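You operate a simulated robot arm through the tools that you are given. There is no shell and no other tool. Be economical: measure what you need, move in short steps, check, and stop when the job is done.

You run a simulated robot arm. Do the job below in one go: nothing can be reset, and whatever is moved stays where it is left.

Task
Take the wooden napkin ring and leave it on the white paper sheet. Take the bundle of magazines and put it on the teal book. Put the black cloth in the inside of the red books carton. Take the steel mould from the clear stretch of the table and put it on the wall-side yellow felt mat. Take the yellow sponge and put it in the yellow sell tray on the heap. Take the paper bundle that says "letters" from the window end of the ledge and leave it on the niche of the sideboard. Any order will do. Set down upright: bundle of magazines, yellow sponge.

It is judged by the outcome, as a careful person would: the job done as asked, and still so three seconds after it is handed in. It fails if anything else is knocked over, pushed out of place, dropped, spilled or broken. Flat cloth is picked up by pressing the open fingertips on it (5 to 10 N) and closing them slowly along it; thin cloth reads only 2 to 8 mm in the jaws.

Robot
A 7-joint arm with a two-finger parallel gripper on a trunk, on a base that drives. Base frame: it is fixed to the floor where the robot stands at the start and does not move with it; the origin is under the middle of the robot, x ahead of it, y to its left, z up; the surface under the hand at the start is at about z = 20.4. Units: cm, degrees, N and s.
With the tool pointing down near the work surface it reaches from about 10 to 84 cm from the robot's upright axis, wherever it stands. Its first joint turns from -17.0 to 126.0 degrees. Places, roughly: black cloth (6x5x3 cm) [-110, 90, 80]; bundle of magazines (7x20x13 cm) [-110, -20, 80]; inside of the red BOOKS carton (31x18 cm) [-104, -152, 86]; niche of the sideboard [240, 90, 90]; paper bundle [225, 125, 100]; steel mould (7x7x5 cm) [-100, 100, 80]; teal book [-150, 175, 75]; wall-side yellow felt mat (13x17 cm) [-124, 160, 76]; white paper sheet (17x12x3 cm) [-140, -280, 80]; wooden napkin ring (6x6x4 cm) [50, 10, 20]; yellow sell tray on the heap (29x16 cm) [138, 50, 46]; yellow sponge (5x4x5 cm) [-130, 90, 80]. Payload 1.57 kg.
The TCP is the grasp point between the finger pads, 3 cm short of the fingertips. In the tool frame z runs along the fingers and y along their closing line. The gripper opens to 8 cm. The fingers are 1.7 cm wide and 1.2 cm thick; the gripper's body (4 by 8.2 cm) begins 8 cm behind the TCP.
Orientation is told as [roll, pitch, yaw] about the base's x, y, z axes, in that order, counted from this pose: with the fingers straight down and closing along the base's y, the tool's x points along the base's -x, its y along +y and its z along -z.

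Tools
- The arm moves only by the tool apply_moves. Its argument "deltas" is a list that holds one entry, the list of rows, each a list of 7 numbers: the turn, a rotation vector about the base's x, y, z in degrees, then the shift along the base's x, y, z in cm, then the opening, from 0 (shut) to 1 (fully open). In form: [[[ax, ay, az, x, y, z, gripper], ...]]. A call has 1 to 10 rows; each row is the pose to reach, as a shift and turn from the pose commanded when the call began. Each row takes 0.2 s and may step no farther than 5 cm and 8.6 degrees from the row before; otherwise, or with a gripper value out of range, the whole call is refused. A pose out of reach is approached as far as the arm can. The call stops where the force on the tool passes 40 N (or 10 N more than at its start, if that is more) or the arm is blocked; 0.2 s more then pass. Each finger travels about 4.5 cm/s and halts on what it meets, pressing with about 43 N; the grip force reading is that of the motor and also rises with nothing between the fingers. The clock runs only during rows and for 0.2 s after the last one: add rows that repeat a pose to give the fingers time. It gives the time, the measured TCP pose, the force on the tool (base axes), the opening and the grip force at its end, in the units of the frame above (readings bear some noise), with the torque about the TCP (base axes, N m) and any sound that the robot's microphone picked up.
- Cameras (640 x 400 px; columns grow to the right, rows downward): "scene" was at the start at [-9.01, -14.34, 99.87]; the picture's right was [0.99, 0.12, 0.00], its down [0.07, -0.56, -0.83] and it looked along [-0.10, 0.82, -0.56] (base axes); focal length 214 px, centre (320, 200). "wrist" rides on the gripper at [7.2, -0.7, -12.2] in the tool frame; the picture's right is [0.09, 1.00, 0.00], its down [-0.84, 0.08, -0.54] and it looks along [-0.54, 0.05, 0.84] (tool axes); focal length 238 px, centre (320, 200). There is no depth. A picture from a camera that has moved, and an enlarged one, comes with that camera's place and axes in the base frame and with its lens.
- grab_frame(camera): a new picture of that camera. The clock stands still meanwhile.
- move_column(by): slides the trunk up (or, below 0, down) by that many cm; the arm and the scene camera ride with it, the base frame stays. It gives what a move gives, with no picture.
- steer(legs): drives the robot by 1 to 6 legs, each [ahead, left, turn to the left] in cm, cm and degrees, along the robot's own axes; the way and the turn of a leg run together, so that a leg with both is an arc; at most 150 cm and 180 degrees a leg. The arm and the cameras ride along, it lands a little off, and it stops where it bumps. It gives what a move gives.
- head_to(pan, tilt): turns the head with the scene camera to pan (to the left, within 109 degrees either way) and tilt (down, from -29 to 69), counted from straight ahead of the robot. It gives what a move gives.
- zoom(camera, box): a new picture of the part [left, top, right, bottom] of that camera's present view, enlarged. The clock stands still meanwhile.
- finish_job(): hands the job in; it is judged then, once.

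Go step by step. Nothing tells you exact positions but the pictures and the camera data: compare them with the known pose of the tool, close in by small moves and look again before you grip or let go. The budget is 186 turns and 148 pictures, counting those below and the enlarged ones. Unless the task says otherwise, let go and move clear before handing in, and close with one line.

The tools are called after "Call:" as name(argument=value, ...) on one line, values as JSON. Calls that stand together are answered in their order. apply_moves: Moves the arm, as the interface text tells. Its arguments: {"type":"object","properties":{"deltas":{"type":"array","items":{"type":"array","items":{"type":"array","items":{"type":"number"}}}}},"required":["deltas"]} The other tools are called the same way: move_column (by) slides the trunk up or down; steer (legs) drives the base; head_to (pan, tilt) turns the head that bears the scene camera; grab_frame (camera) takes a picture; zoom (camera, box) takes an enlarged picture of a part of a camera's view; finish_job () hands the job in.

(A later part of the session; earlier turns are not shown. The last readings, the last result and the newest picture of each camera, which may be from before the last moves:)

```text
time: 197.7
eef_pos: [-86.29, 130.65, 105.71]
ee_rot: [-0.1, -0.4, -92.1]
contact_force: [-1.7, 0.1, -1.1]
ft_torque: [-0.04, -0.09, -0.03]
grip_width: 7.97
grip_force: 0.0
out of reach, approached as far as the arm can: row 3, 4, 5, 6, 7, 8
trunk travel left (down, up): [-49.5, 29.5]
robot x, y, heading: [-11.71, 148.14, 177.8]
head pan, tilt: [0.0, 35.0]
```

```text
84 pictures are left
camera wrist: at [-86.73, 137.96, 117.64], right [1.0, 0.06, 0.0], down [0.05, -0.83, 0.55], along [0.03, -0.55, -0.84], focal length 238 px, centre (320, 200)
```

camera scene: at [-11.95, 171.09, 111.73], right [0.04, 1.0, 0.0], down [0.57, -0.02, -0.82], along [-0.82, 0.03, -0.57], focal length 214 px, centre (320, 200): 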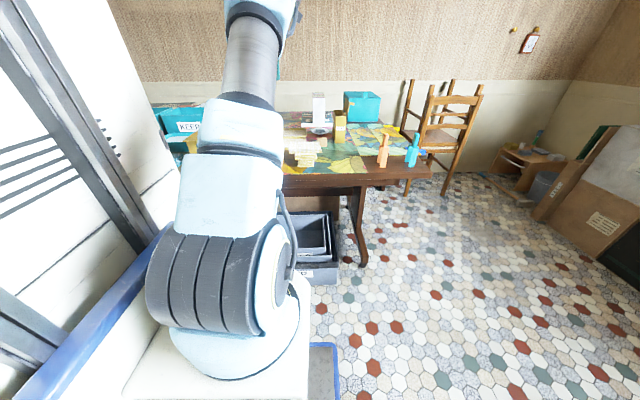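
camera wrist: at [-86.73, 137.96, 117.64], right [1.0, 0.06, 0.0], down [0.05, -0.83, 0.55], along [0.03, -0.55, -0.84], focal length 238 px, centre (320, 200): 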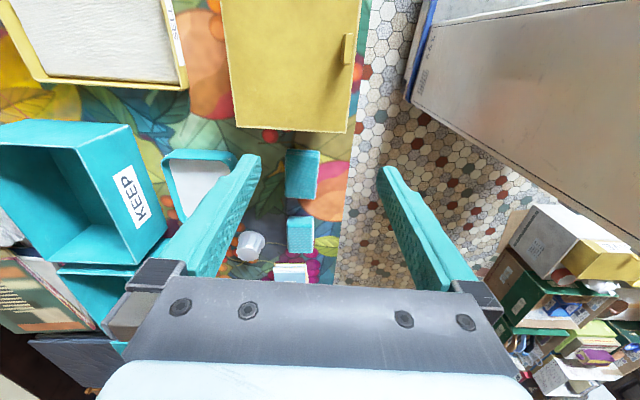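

Call:
steer(legs=[[0, 40, 1]])

Call:
grab_frame(camera="wrist")

Call:
grab_frame(camera="scene")

```text
time: 200.1
eef_pos: [-87.25, 90.87, 105.73]
ee_rot: [-0.2, -0.5, -91.1]
contact_force: [0.0, -0.4, -0.1]
ft_torque: [0.03, -0.02, 0.01]
grip_width: 7.99
grip_force: 0.0
trunk travel left (down, up): [-49.5, 29.5]
robot x, y, heading: [-13.22, 109.67, 178.9]
head pan, tilt: [0.0, 35.0]
```

```text
83 pictures are left
camera wrist: at [-87.71, 98.21, 117.78], right [1.0, 0.07, 0.0], down [0.06, -0.83, 0.55], along [0.04, -0.55, -0.84], focal length 238 px, centre (320, 200)
```

wrist: 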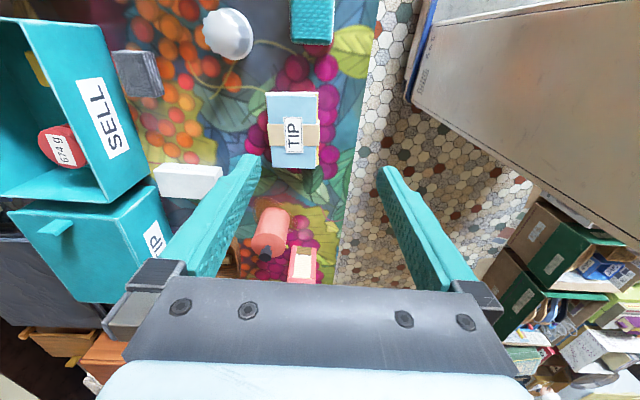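

```text
82 pictures are left
camera scene: at [-13.53, 132.5, 111.72], right [0.02, 1.0, 0.0], down [0.57, -0.01, -0.82], along [-0.82, 0.02, -0.57], focal length 214 px, centre (320, 200)
```

scene: 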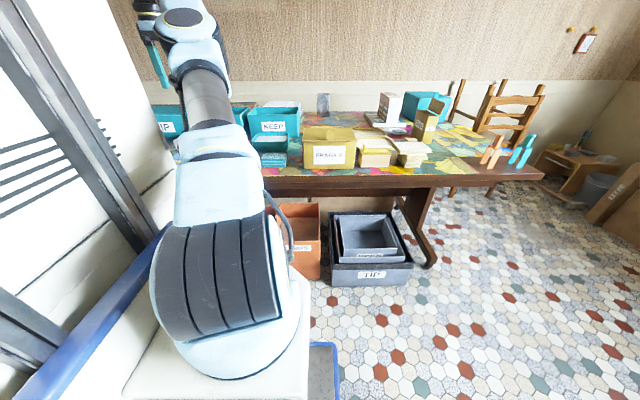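

The mould is at about (−100, 98), the black cloth at about (−115, 92), and the yellow sponge seems to be inside the SELL box. Zooming to check.

Call:
zoom(camera="wrist", box=[0, 0, 260, 162])

```text
2.46 times, centred on (130, 81) of wrist
camera zoom: at [-87.71, 98.21, 117.78], right [1.0, 0.07, 0.0], down [0.06, -0.83, 0.55], along [0.04, -0.55, -0.84], focal length 587 px, centre (788, 493)
```

zoom: 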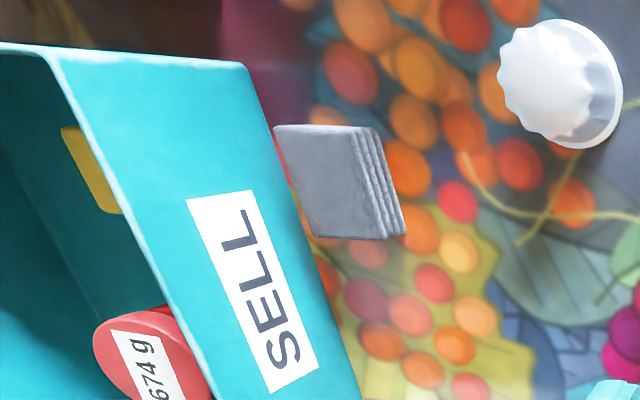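

The mould is a fluted cup upside down with its flange on the table. I'll drive closer and align the hand over it.

Call:
steer(legs=[[23, 0, 0]])

Call:
apply_moves(deltas=[[[0, 0, 0, 3, 2, -2, 1], [0, 0, 0, 6, 4, -5, 1], [0, 0, 0, 9, 6.5, -9, 1]]])

Call:
grab_frame(camera="wrist")

```text
time: 201.9
eef_pos: [-110.02, 91.1, 105.84]
ee_rot: [-0.2, -0.5, -90.8]
contact_force: [0.3, 0.5, 0.3]
ft_torque: [0.01, 0.0, 0.01]
grip_width: 8.01
grip_force: 0.0
trunk travel left (down, up): [-49.5, 29.5]
robot x, y, heading: [-36.55, 109.99, 178.7]
head pan, tilt: [0.0, 35.0]
```

```text
refused: row 3 steps farther than a row can; nothing moved
```

```text
80 pictures are left
camera wrist: at [-110.53, 98.43, 117.78], right [1.0, 0.08, 0.0], down [0.07, -0.83, 0.55], along [0.04, -0.55, -0.84], focal length 238 px, centre (320, 200)
```

wrist: 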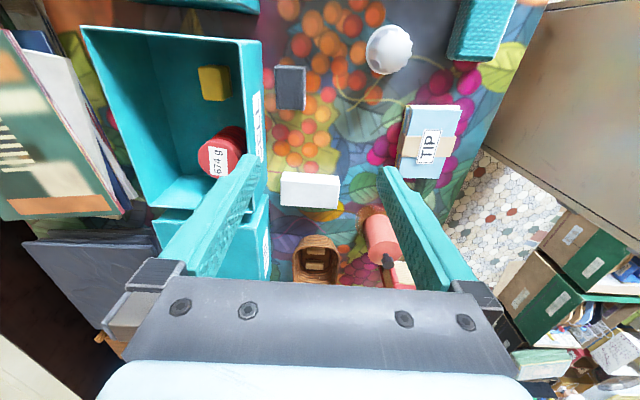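

Clear view: mould at (−101, 98.3), cloth at (−114.7, 92.4), sponge at (−126, 92.3) in the SELL box. Going above the mould.

Call:
apply_moves(deltas=[[[0, 0, 0, 3, 2.4, -1, 1], [0, 0, 0, 6, 4.8, -3, 1], [0, 0, 0, 9, 7.2, -5, 1], [0, 0, 0, 9, 7.2, -9.5, 1], [0, 0, 0, 9, 7.2, -14, 1]]])

Call:
grab_frame(camera="wrist")

```text
time: 203.1
eef_pos: [-100.94, 98.4, 92.19]
ee_rot: [-0.2, -0.6, -90.8]
contact_force: [-0.3, -0.5, -0.7]
ft_torque: [-0.01, 0.04, -0.01]
grip_width: 8.0
grip_force: 0.0
trunk travel left (down, up): [-49.5, 29.5]
robot x, y, heading: [-36.14, 110.33, 178.9]
head pan, tilt: [0.0, 35.0]
```

```text
79 pictures are left
camera wrist: at [-101.43, 105.66, 104.12], right [1.0, 0.08, -0.01], down [0.07, -0.83, 0.55], along [0.04, -0.55, -0.83], focal length 238 px, centre (320, 200)
```

wrist: 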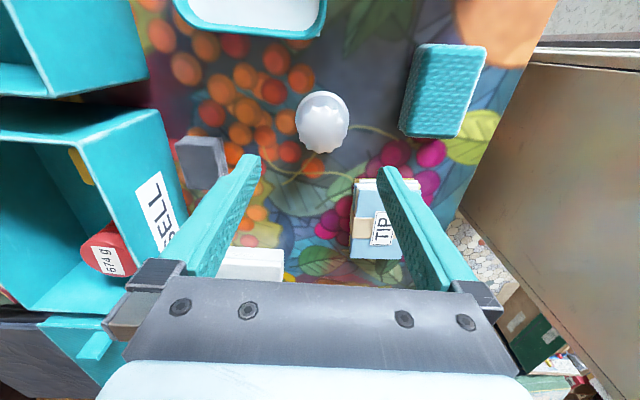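

Mould centred at (−100.9, 98.6). Descending to grip height.

Call:
apply_moves(deltas=[[[0, 0, 0, 0.1, 0.2, -4, 1], [0, 0, 0, 0.1, 0.2, -8, 1], [0, 0, 0, 0.1, 0.2, -11, 1], [0, 0, 0, 0.1, 0.2, -12.6, 1]]])

Call:
grab_frame(camera="wrist")

```text
time: 204.1
eef_pos: [-100.83, 98.48, 79.26]
ee_rot: [-0.2, -0.6, -90.8]
contact_force: [0.4, 0.1, 0.0]
ft_torque: [-0.01, -0.02, -0.02]
grip_width: 7.98
grip_force: 0.1
trunk travel left (down, up): [-49.5, 29.5]
robot x, y, heading: [-36.27, 109.97, 178.6]
head pan, tilt: [0.0, 35.0]
```

```text
78 pictures are left
camera wrist: at [-101.34, 105.79, 91.3], right [1.0, 0.08, 0.0], down [0.07, -0.83, 0.55], along [0.04, -0.55, -0.84], focal length 238 px, centre (320, 200)
```

wrist: 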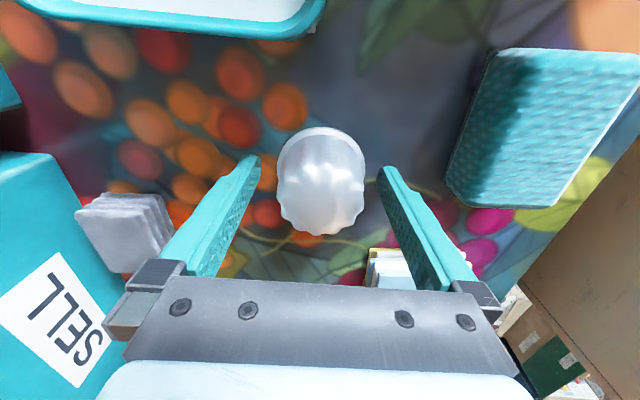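

Call:
apply_moves(deltas=[[[0, 0, 0, 0, 0, 0, 0.9], [0, 0, 0, 0, 0, 0, 0.8], [0, 0, 0, 0, 0, 0, 0.7], [0, 0, 0, 0, 0, 0, 0.62], [0, 0, 0, 0, 0, 0, 0.55], [0, 0, 0, 0, 0, 0, 0.55]]])

Call:
grab_frame(camera="wrist")

```text
time: 205.5
eef_pos: [-100.86, 98.48, 79.33]
ee_rot: [-0.3, -0.6, -90.9]
contact_force: [-0.3, -0.6, -0.1]
ft_torque: [0.01, -0.01, -0.03]
grip_width: 5.99
grip_force: 42.6
trunk travel left (down, up): [-49.5, 29.5]
robot x, y, heading: [-36.22, 110.33, 178.9]
head pan, tilt: [0.0, 35.0]
```

```text
77 pictures are left
camera wrist: at [-101.35, 105.78, 91.33], right [1.0, 0.08, 0.0], down [0.07, -0.83, 0.55], along [0.04, -0.55, -0.84], focal length 238 px, centre (320, 200)
```

wrist: 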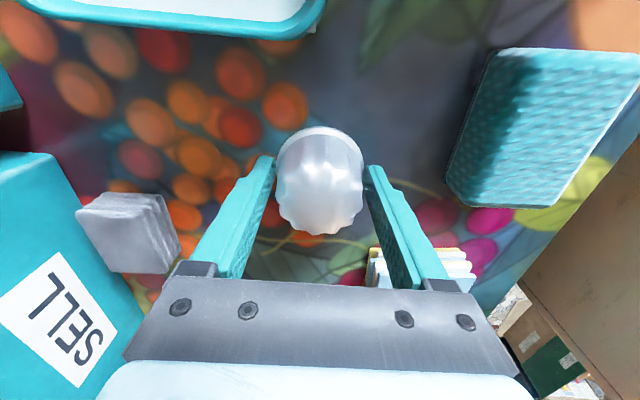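

Gripped (6.0 cm). Lifting.

Call:
apply_moves(deltas=[[[0, 0, 0, 0, 0, 3, 0.55], [0, 0, 0, 0, 0, 7, 0.55], [0, 0, 0, 0, 0, 11, 0.55], [0, 0, 0, 1, 0, 15.5, 0.55], [0, 0, 0, 3, 0, 19.5, 0.55], [0, 0, 0, 6, 1, 23, 0.55], [0, 0, 0, 9, 2, 26, 0.55], [0, 0, 0, 12, 4, 28, 0.55]]])

Call:
grab_frame(camera="wrist")

```text
time: 207.3
eef_pos: [-89.05, 102.32, 107.55]
ee_rot: [-0.2, -0.6, -90.8]
contact_force: [-1.0, 0.2, -0.1]
ft_torque: [0.05, 0.0, 0.0]
grip_width: 5.99
grip_force: 43.0
trunk travel left (down, up): [-49.5, 29.5]
robot x, y, heading: [-36.37, 109.9, 178.9]
head pan, tilt: [0.0, 35.0]
```

```text
76 pictures are left
camera wrist: at [-89.54, 109.62, 119.56], right [1.0, 0.08, 0.0], down [0.07, -0.83, 0.55], along [0.04, -0.55, -0.83], focal length 238 px, centre (320, 200)
```

wrist: 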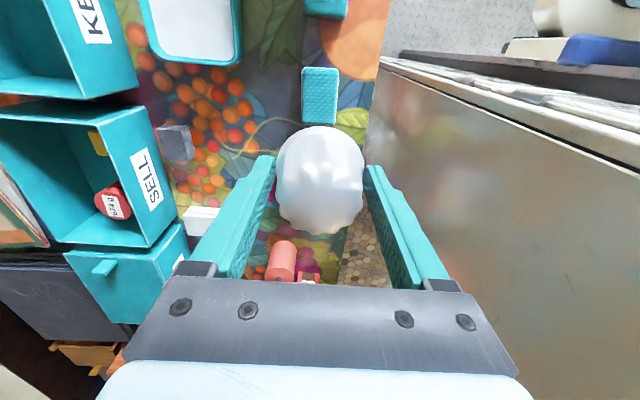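

Call:
steer(legs=[[0, -45, 0], [4, 0, 0]])

Call:
grab_frame(camera="wrist")

```text
time: 210.4
eef_pos: [-91.98, 147.8, 107.71]
ee_rot: [-0.3, -0.6, -91.7]
contact_force: [-1.1, -0.3, -0.5]
ft_torque: [0.02, 0.01, 0.0]
grip_width: 5.98
grip_force: 42.8
trunk travel left (down, up): [-49.5, 29.5]
robot x, y, heading: [-39.08, 154.74, 178.1]
head pan, tilt: [0.0, 35.0]
```

```text
75 pictures are left
camera wrist: at [-92.38, 155.03, 119.58], right [1.0, 0.06, 0.0], down [0.05, -0.83, 0.55], along [0.03, -0.55, -0.84], focal length 238 px, centre (320, 200)
```

wrist: 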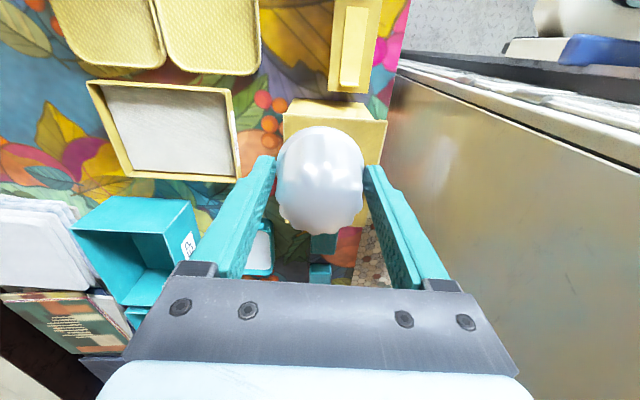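

Call:
apply_moves(deltas=[[[0, 0, 0, -3, 3, -1, 0.55], [0, 0, 0, -6, 6, -2, 0.55], [0, 0, 0, -9, 9, -3, 0.55], [0, 0, 0, -12, 11, -4, 0.55], [0, 0, 0, -15, 13, -5, 0.55], [0, 0, 0, -18, 15, -6, 0.55], [0, 0, 0, -21, 17, -7, 0.55]]])

Call:
grab_frame(camera="wrist")

```text
time: 212.0
eef_pos: [-112.92, 164.63, 100.51]
ee_rot: [-0.3, -0.5, -91.6]
contact_force: [0.6, -0.3, 0.4]
ft_torque: [-0.03, 0.03, -0.02]
grip_width: 5.99
grip_force: 43.2
trunk travel left (down, up): [-49.5, 29.5]
robot x, y, heading: [-39.39, 154.77, 178.0]
head pan, tilt: [0.0, 35.0]
```

```text
74 pictures are left
camera wrist: at [-113.34, 172.07, 112.49], right [1.0, 0.06, -0.01], down [0.06, -0.83, 0.55], along [0.03, -0.55, -0.84], focal length 238 px, centre (320, 200)
```

wrist: 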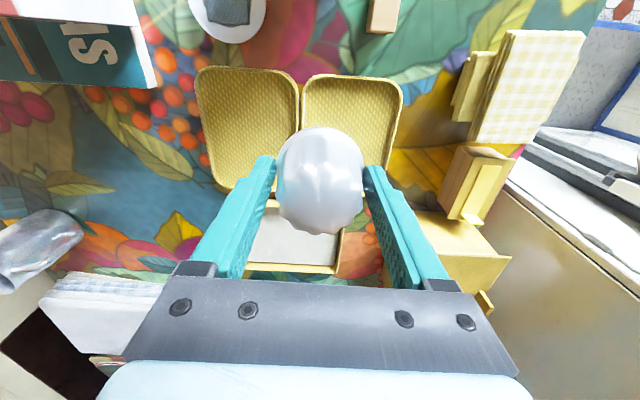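

The wall-side mat spans x −130…−116.5 and y 150…168.5. Moving above (−122.8, 159.5).

Call:
apply_moves(deltas=[[[0, 0, 0, -3, -1.5, -3, 0.55], [0, 0, 0, -6, -3, -6, 0.55], [0, 0, 0, -9, -4.5, -9, 0.55], [0, 0, 0, -9.9, -5.1, -13, 0.55], [0, 0, 0, -9.9, -5.1, -16, 0.55]]])

Call:
grab_frame(camera="wrist")

```text
time: 213.2
eef_pos: [-122.7, 159.51, 84.74]
ee_rot: [-0.4, -0.5, -91.7]
contact_force: [0.0, -0.4, 0.7]
ft_torque: [0.01, -0.03, 0.0]
grip_width: 6.01
grip_force: 43.2
trunk travel left (down, up): [-49.5, 29.5]
robot x, y, heading: [-38.9, 154.22, 178.0]
head pan, tilt: [0.0, 35.0]
```

```text
73 pictures are left
camera wrist: at [-123.25, 166.75, 96.66], right [1.0, 0.06, -0.01], down [0.06, -0.83, 0.55], along [0.03, -0.55, -0.84], focal length 238 px, centre (320, 200)
```

wrist: 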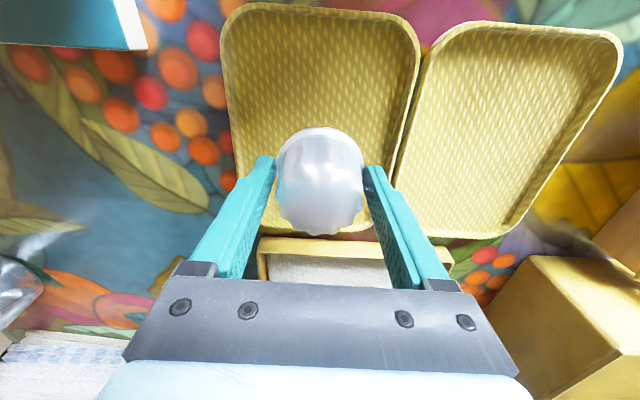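

Good alignment. Lowering to contact.

Call:
apply_moves(deltas=[[[0, 0, 0, -0.3, 0.4, -2, 0.55], [0, 0, 0, -0.3, 0.4, -3, 0.55], [0, 0, 0, -0.3, 0.4, -3.6, 0.55], [0, 0, 0, -0.3, 0.4, -4, 0.55], [0, 0, 0, -0.3, 0.4, -4.3, 0.55], [0, 0, 0, -0.3, 0.4, -4.6, 0.55], [0, 0, 0, -0.3, 0.4, -4.9, 0.55], [0, 0, 0, -0.3, 0.4, -5.2, 0.55], [0, 0, 0, -0.3, 0.4, -5.5, 0.55]]])

```text
time: 215.2
eef_pos: [-123.29, 159.92, 79.58]
ee_rot: [-0.6, -0.6, -91.7]
contact_force: [3.3, 2.5, 33.0]
ft_torque: [0.0, -0.19, 0.15]
grip_width: 5.99
grip_force: 43.2
trunk travel left (down, up): [-49.5, 29.5]
robot x, y, heading: [-39.18, 155.15, 178.2]
head pan, tilt: [0.0, 35.0]
```

Firm contact. Relaxing a little, opening and lifting.

Call:
apply_moves(deltas=[[[0, 0, 0, 0, 0, 0.4, 0.6], [0, 0, 0, 0, 0, 0.4, 0.75], [0, 0, 0, 0, 0, 0.4, 0.88], [0, 0, 0, 0, 0, 0.4, 0.92], [0, 0, 0, 0, 0, 4, 0.92], [0, 0, 0, 0, 0, 8.5, 0.92], [0, 0, 0, 0, 0, 13, 0.92]]])

Call:
grab_frame(camera="wrist")

```text
time: 216.8
eef_pos: [-123.1, 160.3, 91.92]
ee_rot: [-0.3, -0.6, -91.7]
contact_force: [-0.5, 0.1, -0.8]
ft_torque: [0.04, 0.0, 0.03]
grip_width: 7.37
grip_force: 0.1
trunk travel left (down, up): [-49.5, 29.5]
robot x, y, heading: [-39.17, 154.85, 178.0]
head pan, tilt: [0.0, 35.0]
```

```text
72 pictures are left
camera wrist: at [-123.5, 167.62, 103.87], right [1.0, 0.06, 0.0], down [0.05, -0.83, 0.55], along [0.03, -0.55, -0.83], focal length 238 px, centre (320, 200)
```

wrist: 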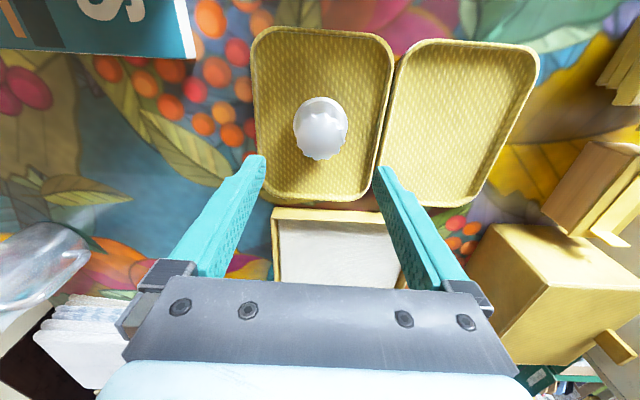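

The mould is on the wall-side mat. Next the black cloth: retract and turn the tool to close along y.

Call:
apply_moves(deltas=[[[0, 0, -8, 2, -1, 3, 0.92], [0, 0, -16, 4, -2, 6, 0.92], [0, 0, -24, 7, -3, 8, 0.92], [0, 0, -32, 10, -4, 10, 0.92], [0, 0, -40, 13, -5, 12, 0.92], [0, 0, -48, 16, -6, 14, 0.92], [0, 0, -56, 19, -7, 14, 0.92], [0, 0, -64, 22, -8, 14, 0.92], [0, 0, -72, 25, -9, 14, 0.92], [0, 0, -80, 28, -10, 14, 0.92]]])

Call:
steer(legs=[[0, 48, 0]])

```text
time: 219.0
eef_pos: [-95.1, 150.0, 106.22]
ee_rot: [-0.3, -0.5, -171.8]
contact_force: [-0.4, 0.3, 0.0]
ft_torque: [0.01, -0.05, -0.01]
grip_width: 7.35
grip_force: 0.0
trunk travel left (down, up): [-49.5, 29.5]
robot x, y, heading: [-38.89, 154.94, 177.9]
head pan, tilt: [0.0, 35.0]
```

```text
time: 221.9
eef_pos: [-97.1, 101.88, 106.23]
ee_rot: [-0.3, -0.6, -172.6]
contact_force: [0.2, -0.2, -0.1]
ft_torque: [0.0, -0.03, 0.01]
grip_width: 7.37
grip_force: 0.1
trunk travel left (down, up): [-49.5, 29.5]
robot x, y, heading: [-40.97, 105.48, 177.2]
head pan, tilt: [0.0, 35.0]
```

Call:
apply_moves(deltas=[[[0, 0, -3, -3, -2, -1, 1], [0, 0, -6, -6, -4, -2, 1], [0, 0, -7.4, -9, -6, -4, 1], [0, 0, -7.4, -12, -7.5, -6, 1], [0, 0, -7.4, -15, -9, -8, 1], [0, 0, -7.4, -17.6, -9.5, -11, 1]]])

Call:
grab_frame(camera="wrist")

```text
time: 223.3
eef_pos: [-114.52, 91.91, 95.49]
ee_rot: [-0.1, -0.6, -179.9]
contact_force: [1.0, -0.6, -0.2]
ft_torque: [-0.03, 0.06, 0.05]
grip_width: 7.99
grip_force: 0.1
trunk travel left (down, up): [-49.5, 29.5]
robot x, y, heading: [-40.48, 106.28, 177.2]
head pan, tilt: [0.0, 35.0]
```

```text
71 pictures are left
camera wrist: at [-107.23, 92.54, 107.33], right [0.09, -1.0, 0.0], down [-0.83, -0.08, 0.55], along [-0.55, -0.05, -0.83], focal length 238 px, centre (320, 200)
```

wrist: 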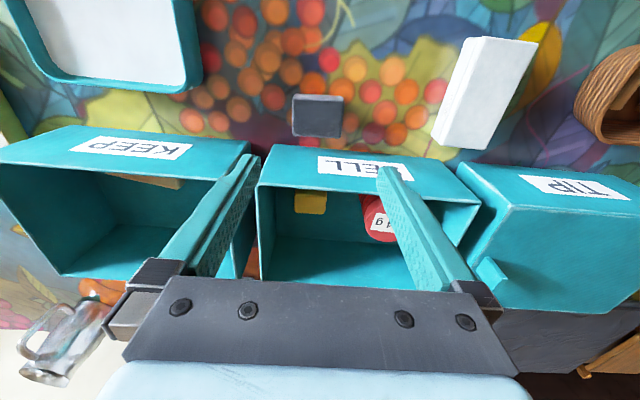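

The cloth is a small folded stack, 6 cm along y, at (−114.5, 92.2), just in front of the SELL box. I'll descend around it.

Call:
apply_moves(deltas=[[[0, 0, 0, 0, 0.3, -4.5, 1], [0, 0, 0, 0, 0.3, -9, 1], [0, 0, 0, 0, 0.3, -11.5, 1]]])

Call:
grab_frame(camera="wrist")

```text
time: 224.1
eef_pos: [-114.77, 92.55, 83.85]
ee_rot: [-0.2, -0.6, -180.0]
contact_force: [-0.7, -0.1, 0.0]
ft_torque: [-0.01, 0.03, -0.01]
grip_width: 8.0
grip_force: 0.1
trunk travel left (down, up): [-49.5, 29.5]
robot x, y, heading: [-40.85, 105.56, 177.0]
head pan, tilt: [0.0, 35.0]
```

```text
70 pictures are left
camera wrist: at [-107.49, 93.15, 95.67], right [0.09, -1.0, 0.0], down [-0.83, -0.08, 0.55], along [-0.55, -0.05, -0.83], focal length 238 px, centre (320, 200)
```

wrist: 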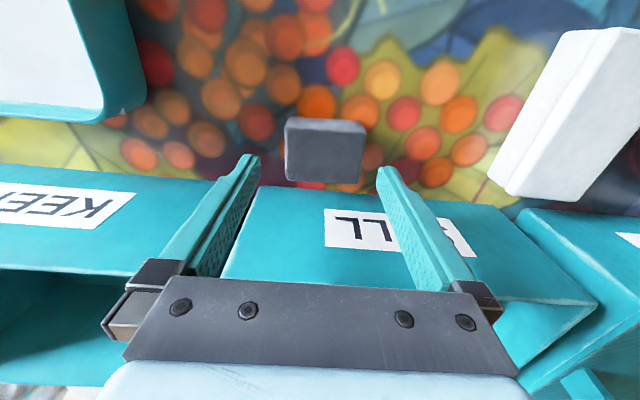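

Call:
apply_moves(deltas=[[[0, 0, 0, 0.5, -0.4, -2.5, 1], [0, 0, 0, 0.5, -0.4, -4, 1], [0, 0, 0, 0.5, -0.4, -4.6, 1], [0, 0, 0, 0.5, -0.4, -5, 1], [0, 0, 0, 0.5, -0.4, -5.2, 1]]])

Call:
grab_frame(camera="wrist")

```text
time: 225.3
eef_pos: [-114.13, 92.29, 79.08]
ee_rot: [0.0, -0.7, -179.9]
contact_force: [13.9, 1.7, 29.5]
ft_torque: [-1.2, -0.64, 0.42]
grip_width: 7.83
grip_force: 0.1
trunk travel left (down, up): [-49.5, 29.5]
robot x, y, heading: [-40.72, 105.48, 177.0]
head pan, tilt: [0.0, 35.0]
```

```text
69 pictures are left
camera wrist: at [-106.81, 92.82, 90.96], right [0.09, -1.0, 0.0], down [-0.83, -0.08, 0.55], along [-0.55, -0.05, -0.83], focal length 238 px, centre (320, 200)
```

wrist: 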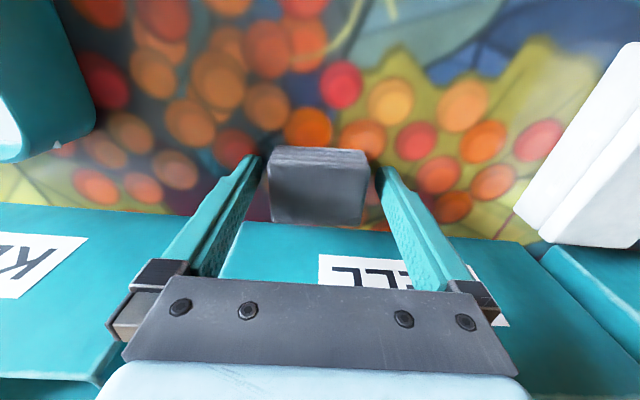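

The right fingertip touched something. I'll raise slightly and close.

Call:
apply_moves(deltas=[[[0, 0, 0, 0, 0, 0.6, 1], [0, 0, 0, 0, 0, 0.6, 0.9], [0, 0, 0, 0, 0, 0.6, 0.8], [0, 0, 0, 0, 0, 0.6, 0.7], [0, 0, 0, 0, 0, 0.6, 0.6], [0, 0, 0, 0, 0, 0.6, 0.5], [0, 0, 0, 0, 0, 0.6, 0.4], [0, 0, 0, 0, 0, 0.6, 0.4]]])

Call:
grab_frame(camera="wrist")

```text
time: 227.1
eef_pos: [-114.27, 92.29, 79.27]
ee_rot: [-0.1, -0.6, -180.0]
contact_force: [0.1, 0.8, 0.2]
ft_torque: [0.03, 0.07, -0.03]
grip_width: 5.89
grip_force: 42.9
trunk travel left (down, up): [-49.5, 29.5]
robot x, y, heading: [-41.08, 105.92, 177.2]
head pan, tilt: [0.0, 35.0]
```

```text
68 pictures are left
camera wrist: at [-106.94, 92.88, 91.2], right [0.09, -1.0, 0.0], down [-0.83, -0.08, 0.55], along [-0.55, -0.05, -0.84], focal length 238 px, centre (320, 200)
```

wrist: 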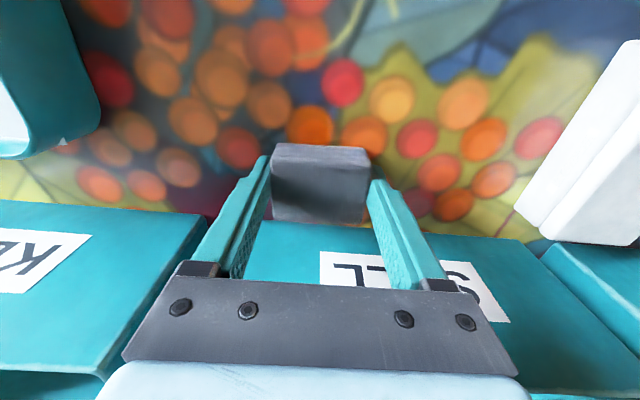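

Gripped at 5.9 cm. Lifting with a little retreat.

Call:
apply_moves(deltas=[[[0, 0, 0, 0, 0, 2, 0.4], [0, 0, 0, 0.5, 0, 5, 0.4], [0, 0, 0, 1, 0, 9, 0.4], [0, 0, 0, 1, 0, 13, 0.4], [0, 0, 0, 1, 0, 17, 0.4], [0, 0, 0, 3, 0, 21, 0.4], [0, 0, 0, 6, 0, 24, 0.4], [0, 0, 0, 9, 0, 27, 0.4]]])

Call:
grab_frame(camera="wrist")

```text
time: 228.9
eef_pos: [-105.09, 92.23, 105.98]
ee_rot: [-0.2, -0.5, -180.0]
contact_force: [-1.6, 1.0, 0.5]
ft_torque: [-0.01, -0.04, 0.02]
grip_width: 5.83
grip_force: 42.7
trunk travel left (down, up): [-49.5, 29.5]
robot x, y, heading: [-41.09, 105.74, 177.1]
head pan, tilt: [0.0, 35.0]
```

```text
67 pictures are left
camera wrist: at [-97.73, 92.82, 117.99], right [0.09, -1.0, 0.0], down [-0.83, -0.08, 0.55], along [-0.55, -0.05, -0.84], focal length 238 px, centre (320, 200)
```

wrist: 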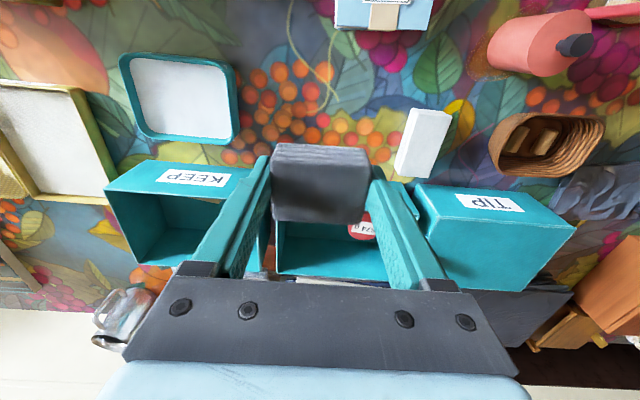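

Cloth in hand. Retracting the arm, then backing into the aisle.

Call:
apply_moves(deltas=[[[0, 0, 0, 4, 2, 1, 0.4], [0, 0, 0, 8, 4, 2, 0.4], [0, 0, 0, 12, 6, 3, 0.4], [0, 0, 0, 16, 8, 3, 0.4], [0, 0, 0, 16, 11, 3, 0.4]]])

Call:
steer(legs=[[-36, 0, 2.5]])

Call:
steer(legs=[[0, 125, 0], [0, 128, 0]])

Call:
head_to(pan=0, tilt=25)

Call:
grab_frame(camera="scene")

Call:
grab_frame(camera="wrist")

```text
time: 230.1
eef_pos: [-89.5, 103.97, 108.57]
ee_rot: [-0.2, 0.0, 179.6]
contact_force: [0.5, 0.5, -0.1]
ft_torque: [0.01, 0.0, 0.01]
grip_width: 5.86
grip_force: 42.9
trunk travel left (down, up): [-49.5, 29.5]
robot x, y, heading: [-40.84, 105.65, 177.0]
head pan, tilt: [0.0, 35.0]
```

```text
time: 232.4
eef_pos: [-54.13, 100.76, 108.94]
ee_rot: [0.0, -0.2, -177.9]
contact_force: [-0.2, -0.6, -0.6]
ft_torque: [0.02, 0.04, -0.02]
grip_width: 5.85
grip_force: 42.9
trunk travel left (down, up): [-49.5, 29.5]
robot x, y, heading: [-5.7, 105.03, 179.5]
head pan, tilt: [0.0, 35.0]
```

```text
time: 244.7
eef_pos: [-49.35, -152.8, 108.95]
ee_rot: [0.0, -0.2, -174.8]
contact_force: [-0.4, -0.9, 0.1]
ft_torque: [0.01, 0.02, -0.03]
grip_width: 5.87
grip_force: 43.1
trunk travel left (down, up): [-49.5, 29.5]
robot x, y, heading: [-1.43, -146.23, -176.9]
head pan, tilt: [0.0, 35.0]
```

```text
time: 245.4
eef_pos: [-49.44, -152.79, 109.03]
ee_rot: [0.0, -0.4, -175.0]
contact_force: [0.0, -0.7, -0.5]
ft_torque: [0.0, 0.02, -0.01]
grip_width: 5.86
grip_force: 42.5
trunk travel left (down, up): [-49.5, 29.5]
robot x, y, heading: [-1.36, -145.88, -176.9]
head pan, tilt: [0.0, 25.0]
```

```text
66 pictures are left
camera scene: at [-3.76, -123.16, 113.24], right [-0.05, 1.0, 0.0], down [0.42, 0.02, -0.91], along [-0.9, -0.05, -0.42], focal length 214 px, centre (320, 200)
```

scene: 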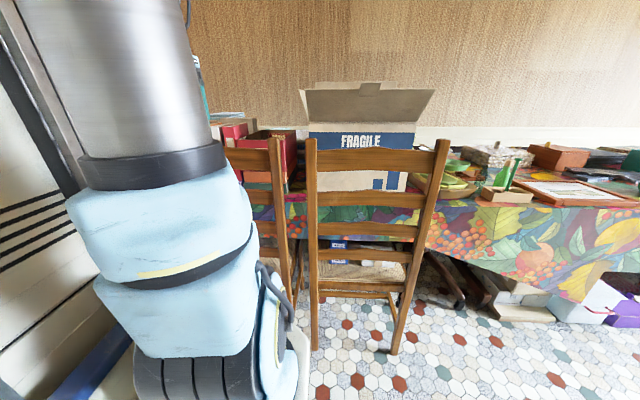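

```text
65 pictures are left
camera wrist: at [-42.21, -151.54, 120.99], right [0.18, -0.98, 0.0], down [-0.82, -0.15, 0.55], along [-0.54, -0.1, -0.84], focal length 238 px, centre (320, 200)
```

wrist: 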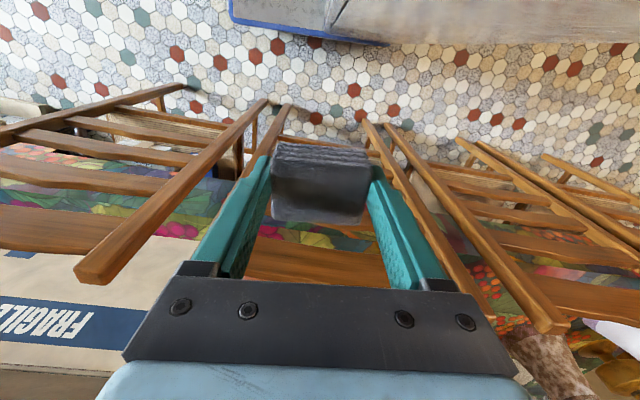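

Chair tops are at z ≈ 100 and x ≈ −70. I'll raise the trunk 15 and drive up to the chairs to reach over them.

Call:
move_column(by=15)

Call:
steer(legs=[[25, 0, -3]])

Call:
grab_frame(camera="wrist")

```text
time: 247.2
eef_pos: [-49.02, -153.32, 124.18]
ee_rot: [-0.2, -0.5, -174.6]
contact_force: [0.0, 0.0, 0.4]
ft_torque: [-0.01, -0.03, 0.03]
grip_width: 5.87
grip_force: 42.8
trunk travel left (down, up): [-64.5, 14.5]
robot x, y, heading: [-1.31, -146.3, -177.0]
head pan, tilt: [0.0, 25.0]
```

```text
time: 248.9
eef_pos: [-74.05, -151.08, 123.95]
ee_rot: [-0.3, -0.4, -177.9]
contact_force: [-0.6, 0.4, -0.6]
ft_torque: [0.02, 0.03, -0.02]
grip_width: 5.84
grip_force: 43.3
trunk travel left (down, up): [-64.5, 14.5]
robot x, y, heading: [-25.92, -146.66, 179.9]
head pan, tilt: [0.0, 25.0]
```

```text
64 pictures are left
camera wrist: at [-66.73, -150.2, 136.04], right [0.13, -0.99, 0.0], down [-0.83, -0.11, 0.55], along [-0.54, -0.07, -0.84], focal length 238 px, centre (320, 200)
```

wrist: 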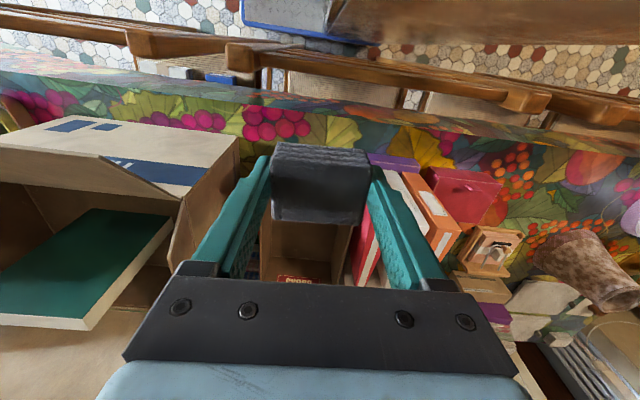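

Call:
apply_moves(deltas=[[[0, 0, 0, -4, 0, 0, 0.4], [0, 0, 0, -8, 0, 0, 0.4], [0, 0, 0, -12, 0, -1, 0.4], [0, 0, 0, -16, 0, -3, 0.4], [0, 0, 0, -19, 0, -5, 0.4]]])

Call:
grab_frame(camera="wrist")

```text
time: 250.1
eef_pos: [-92.72, -151.07, 118.61]
ee_rot: [-0.2, -0.4, -177.9]
contact_force: [0.3, 0.6, -0.2]
ft_torque: [-0.02, 0.02, 0.04]
grip_width: 5.84
grip_force: 43.4
trunk travel left (down, up): [-64.5, 14.5]
robot x, y, heading: [-25.85, -146.8, 179.5]
head pan, tilt: [0.0, 25.0]
```

```text
63 pictures are left
camera wrist: at [-85.56, -150.32, 130.64], right [0.13, -0.99, 0.0], down [-0.83, -0.11, 0.55], along [-0.54, -0.07, -0.84], focal length 238 px, centre (320, 200)
```

wrist: 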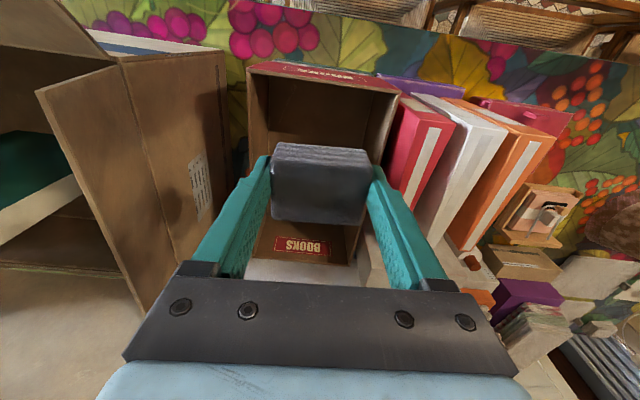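

The red BOOKS carton opening spans about x −122…−89 and y −161…−142. I'll move over its middle and down partway.

Call:
apply_moves(deltas=[[[0, 0, 0, -4, 0, -1, 0.4], [0, 0, 0, -8, -0.2, -3, 0.4], [0, 0, 0, -12, -0.4, -5, 0.4], [0, 0, 0, -12, -0.4, -9.5, 0.4], [0, 0, 0, -12, -0.4, -14, 0.4]]])

Call:
grab_frame(camera="wrist")

Call:
head_to(pan=5, tilt=15)

Call:
grab_frame(camera="scene")

```text
time: 251.3
eef_pos: [-104.84, -151.71, 104.49]
ee_rot: [-0.2, -0.4, -177.9]
contact_force: [0.5, -0.3, -0.3]
ft_torque: [0.01, 0.01, -0.01]
grip_width: 5.87
grip_force: 42.9
trunk travel left (down, up): [-64.5, 14.5]
robot x, y, heading: [-25.88, -146.4, 179.7]
head pan, tilt: [0.0, 25.0]
```

```text
62 pictures are left
camera wrist: at [-97.54, -150.69, 116.59], right [0.13, -0.99, 0.0], down [-0.83, -0.11, 0.55], along [-0.54, -0.07, -0.84], focal length 238 px, centre (320, 200)
```

wrist: 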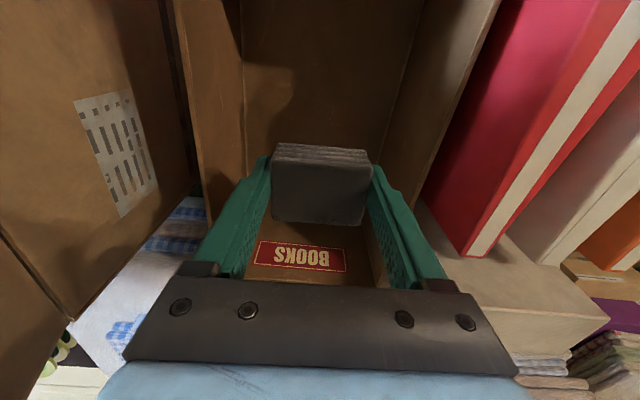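

```text
time: 252.1
eef_pos: [-104.68, -151.51, 104.73]
ee_rot: [-0.3, -0.4, -177.9]
contact_force: [-0.2, 0.3, -0.1]
ft_torque: [0.01, 0.0, 0.02]
grip_width: 5.88
grip_force: 43.3
trunk travel left (down, up): [-64.5, 14.5]
robot x, y, heading: [-25.65, -147.2, 180.2]
head pan, tilt: [5.0, 15.0]
```

```text
61 pictures are left
camera scene: at [-26.95, -124.69, 129.91], right [-0.08, 1.0, 0.0], down [0.26, 0.02, -0.97], along [-0.96, -0.08, -0.26], focal length 214 px, centre (320, 200)
```

scene: 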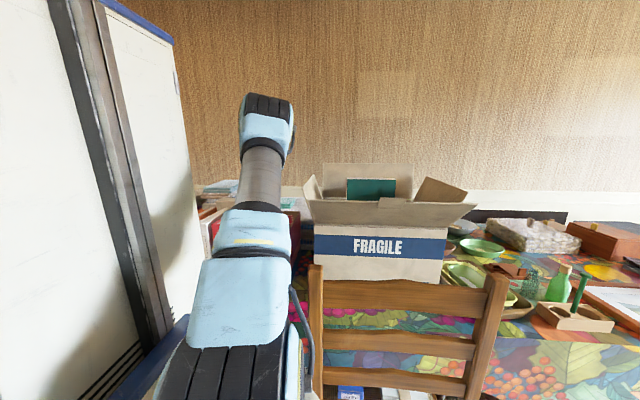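

Centred over the opening. Going down inside.

Call:
apply_moves(deltas=[[[0, 0, 0, 0, 0, -4, 0.4], [0, 0, 0, 0, 0, -8, 0.4], [0, 0, 0, 0, 0, -12, 0.4], [0, 0, 0, 0, 0, -15, 0.4], [0, 0, 0, 0, 0, -18, 0.4]]])

Call:
grab_frame(camera="wrist")

```text
time: 253.2
eef_pos: [-105.14, -151.56, 89.61]
ee_rot: [0.0, -1.0, -177.9]
contact_force: [3.1, 0.4, 19.7]
ft_torque: [0.12, -0.42, 0.04]
grip_width: 5.88
grip_force: 43.0
trunk travel left (down, up): [-64.5, 14.5]
robot x, y, heading: [-26.05, -146.78, 180.0]
head pan, tilt: [5.0, 15.0]
stopped in row 5: the force on the tool passed its limit at 61 N (the readings are from after the stop); the commanded pose is now the measured one
```

```text
60 pictures are left
camera wrist: at [-97.77, -150.62, 101.5], right [0.13, -0.99, 0.0], down [-0.82, -0.11, 0.56], along [-0.55, -0.07, -0.83], focal length 238 px, centre (320, 200)
```

wrist: 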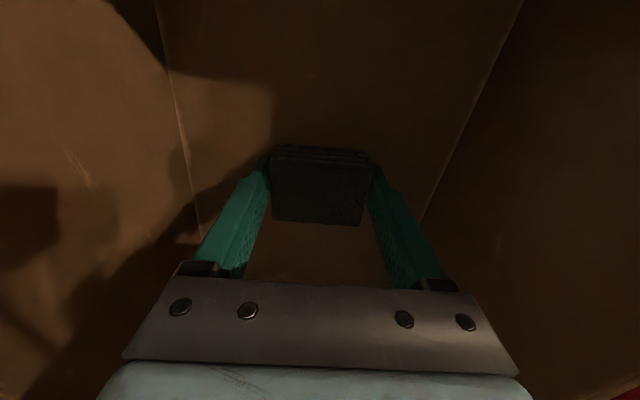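

The cloth rests on the carton's floor (z ≈ 86). Releasing and lifting out.

Call:
apply_moves(deltas=[[[0, 0, 0, 0, 0, 0.3, 0.6], [0, 0, 0, 0, 0, 0.3, 0.8], [0, 0, 0, 0, 0, 0.3, 1], [0, 0, 0, 0, 0, 0.3, 1], [0, 0, 0, 0, 0, 4, 1], [0, 0, 0, 0, 0, 8.5, 1], [0, 0, 0, 0, 0, 13, 1], [0, 0, 0, 0, 0, 17.5, 1], [0, 0, 0, 2, 0, 21.5, 1]]])

Call:
grab_frame(camera="wrist")

```text
time: 255.2
eef_pos: [-103.0, -151.57, 110.82]
ee_rot: [-0.1, -0.6, -177.9]
contact_force: [-0.7, -0.4, -0.4]
ft_torque: [0.0, -0.05, 0.01]
grip_width: 7.99
grip_force: 0.0
trunk travel left (down, up): [-64.5, 14.5]
robot x, y, heading: [-25.55, -146.52, 180.1]
head pan, tilt: [5.0, 15.0]
```

```text
59 pictures are left
camera wrist: at [-95.76, -150.61, 122.65], right [0.13, -0.99, 0.0], down [-0.83, -0.11, 0.55], along [-0.55, -0.07, -0.83], focal length 238 px, centre (320, 200)
```

wrist: 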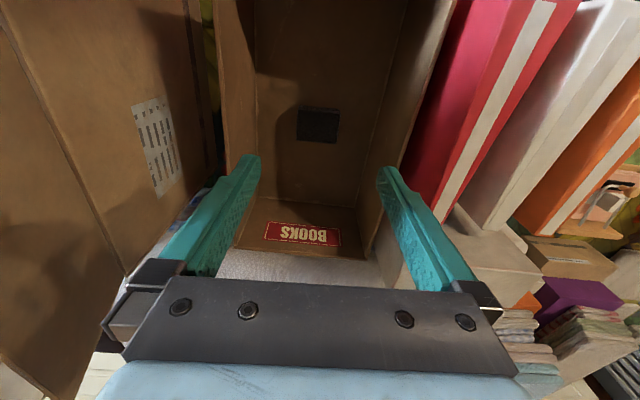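

The cloth lies in the carton. Next the sponge: retract over the chairs.

Call:
apply_moves(deltas=[[[0, 0, 0, 3, 0, 3, 1], [0, 0, 0, 6, 0, 6, 1], [0, 0, 0, 9.5, 0, 8, 1], [0, 0, 0, 13.5, 0, 10, 1], [0, 0, 0, 18, 0, 11, 1], [0, 0, 0, 22.5, 0, 11, 1], [0, 0, 0, 27, 0, 11, 1]]])

Call:
steer(legs=[[-24, 0, 0]])

```text
time: 256.8
eef_pos: [-75.71, -151.51, 121.84]
ee_rot: [-0.2, -0.7, -177.8]
contact_force: [-0.9, -0.5, -0.2]
ft_torque: [0.0, -0.04, -0.02]
grip_width: 8.0
grip_force: 0.0
trunk travel left (down, up): [-64.5, 14.5]
robot x, y, heading: [-25.51, -146.32, 179.8]
head pan, tilt: [5.0, 15.0]
```

```text
time: 258.6
eef_pos: [-52.0, -151.65, 121.93]
ee_rot: [-0.2, -0.9, -177.7]
contact_force: [-0.5, 0.7, 0.0]
ft_torque: [-0.03, -0.01, -0.03]
grip_width: 8.02
grip_force: 0.0
trunk travel left (down, up): [-64.5, 14.5]
robot x, y, heading: [-1.98, -146.35, -179.9]
head pan, tilt: [5.0, 15.0]
```

Call:
steer(legs=[[0, -123, 0], [0, -122, 0]])

```text
time: 270.7
eef_pos: [-60.29, 93.24, 121.92]
ee_rot: [-0.2, -0.8, -173.9]
contact_force: [0.8, -0.3, 0.5]
ft_torque: [-0.01, -0.01, 0.0]
grip_width: 8.01
grip_force: 0.2
trunk travel left (down, up): [-64.5, 14.5]
robot x, y, heading: [-10.74, 102.2, -175.9]
head pan, tilt: [5.0, 15.0]
```

Call:
steer(legs=[[31, 0, -4]])

Call:
apply_moves(deltas=[[[0, 0, -4, -4, 0, 0, 1], [0, 0, -6, -8, 0, 0, 1], [0, 0, -6, -12, 0, 0, 1], [0, 0, -6, -16, 0, 0, 1]]])

Call:
grab_frame(camera="wrist")

```text
time: 272.9
eef_pos: [-92.19, 96.1, 121.99]
ee_rot: [0.0, -0.8, -178.2]
contact_force: [-0.6, -0.1, -0.1]
ft_torque: [0.01, 0.01, 0.02]
grip_width: 8.0
grip_force: 0.0
trunk travel left (down, up): [-64.5, 14.5]
robot x, y, heading: [-41.86, 100.44, 179.7]
head pan, tilt: [5.0, 15.0]
```

```text
time: 273.9
eef_pos: [-108.25, 96.02, 122.1]
ee_rot: [0.0, -0.9, 175.7]
contact_force: [0.3, 0.6, 0.9]
ft_torque: [0.0, 0.04, 0.03]
grip_width: 7.99
grip_force: 0.0
trunk travel left (down, up): [-64.5, 14.5]
robot x, y, heading: [-42.08, 100.53, 179.5]
head pan, tilt: [5.0, 15.0]
```

```text
58 pictures are left
camera wrist: at [-100.84, 96.04, 133.94], right [0.02, -1.0, 0.0], down [-0.83, -0.02, 0.55], along [-0.55, -0.01, -0.83], focal length 238 px, centre (320, 200)
```

wrist: 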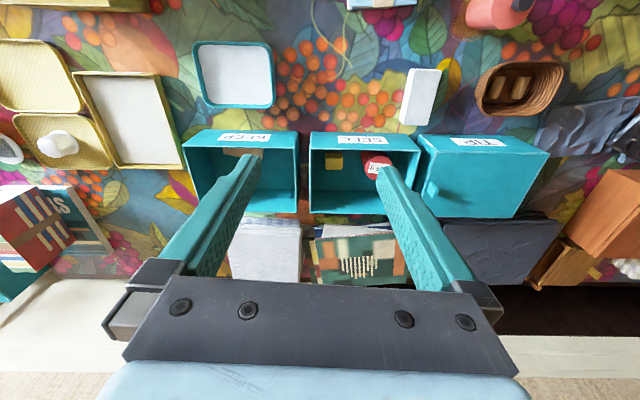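

The sponge stands in the SELL box at about (−124.4, 92.5). Lowering the trunk and moving above it.

Call:
move_column(by=-15)

Call:
apply_moves(deltas=[[[0, 0, 2, -4, -1, -1, 1], [0, 0, 4, -8, -2, -3, 1], [0, 0, 4.3, -11.5, -3, -5, 1], [0, 0, 4.3, -14.5, -3.5, -7.5, 0.9], [0, 0, 4.3, -16.2, -3.5, -11, 0.75]]])

Call:
grab_frame(camera="wrist")

```text
time: 275.6
eef_pos: [-108.29, 95.89, 107.0]
ee_rot: [-0.1, -0.8, 175.7]
contact_force: [-0.2, -0.1, 0.8]
ft_torque: [-0.02, 0.02, 0.0]
grip_width: 7.97
grip_force: 0.1
trunk travel left (down, up): [-49.5, 29.5]
robot x, y, heading: [-41.83, 100.74, 179.3]
head pan, tilt: [5.0, 15.0]
```

```text
time: 276.8
eef_pos: [-124.2, 92.48, 96.01]
ee_rot: [-0.1, -0.9, -179.9]
contact_force: [-0.2, 0.0, 0.7]
ft_torque: [0.02, 0.02, 0.01]
grip_width: 6.02
grip_force: 0.1
trunk travel left (down, up): [-49.5, 29.5]
robot x, y, heading: [-42.24, 100.44, 179.7]
head pan, tilt: [5.0, 15.0]
```

```text
57 pictures are left
camera wrist: at [-116.87, 93.12, 107.94], right [0.09, -1.0, 0.0], down [-0.83, -0.08, 0.55], along [-0.55, -0.05, -0.83], focal length 238 px, centre (320, 200)
```

wrist: 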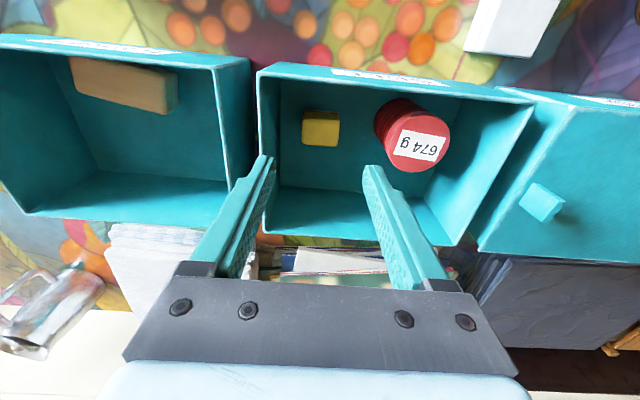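

Sponge top centre at (−124.9, 92.2), with a red can about 1 cm beyond the right finger. Descending with a 5.3 cm opening.

Call:
apply_moves(deltas=[[[0, 0, 0, -0.6, -0.2, -4, 0.66], [0, 0, 0, -0.6, -0.2, -8, 0.66], [0, 0, 0, -0.6, -0.2, -11, 0.66]]])

Call:
grab_frame(camera="wrist")

```text
time: 277.6
eef_pos: [-124.95, 92.26, 84.98]
ee_rot: [0.0, -0.8, -179.9]
contact_force: [-0.1, 0.1, 0.2]
ft_torque: [0.0, -0.01, 0.01]
grip_width: 5.27
grip_force: 0.0
trunk travel left (down, up): [-49.5, 29.5]
robot x, y, heading: [-42.06, 100.27, 179.8]
head pan, tilt: [5.0, 15.0]
```

```text
56 pictures are left
camera wrist: at [-117.63, 92.99, 97.01], right [0.09, -1.0, 0.0], down [-0.83, -0.08, 0.55], along [-0.55, -0.05, -0.83], focal length 238 px, centre (320, 200)
```

wrist: 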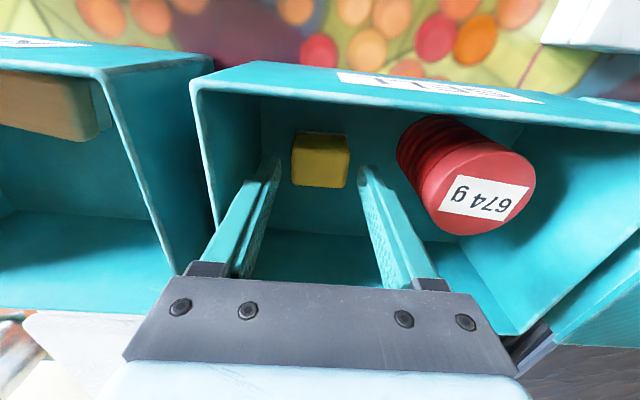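

Call:
apply_moves(deltas=[[[0, 0, 0, -0.1, 0, -2, 0.66], [0, 0, 0, -0.1, 0, -4, 0.66], [0, 0, 0, -0.1, 0, -4.6, 0.66]]])

Call:
grab_frame(camera="wrist")

```text
time: 278.4
eef_pos: [-125.25, 92.14, 80.43]
ee_rot: [-0.1, -0.8, -179.9]
contact_force: [0.3, 0.1, 0.1]
ft_torque: [0.0, 0.01, -0.03]
grip_width: 5.28
grip_force: 0.1
trunk travel left (down, up): [-49.5, 29.5]
robot x, y, heading: [-42.17, 100.86, 179.6]
head pan, tilt: [5.0, 15.0]
```

```text
55 pictures are left
camera wrist: at [-117.93, 92.78, 92.4], right [0.09, -1.0, 0.0], down [-0.83, -0.08, 0.55], along [-0.55, -0.05, -0.83], focal length 238 px, centre (320, 200)
```

wrist: 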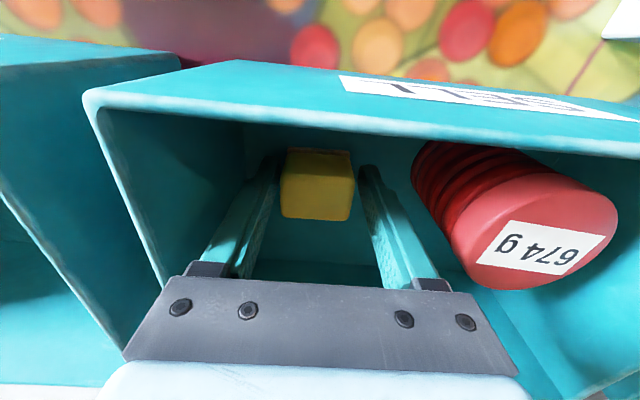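

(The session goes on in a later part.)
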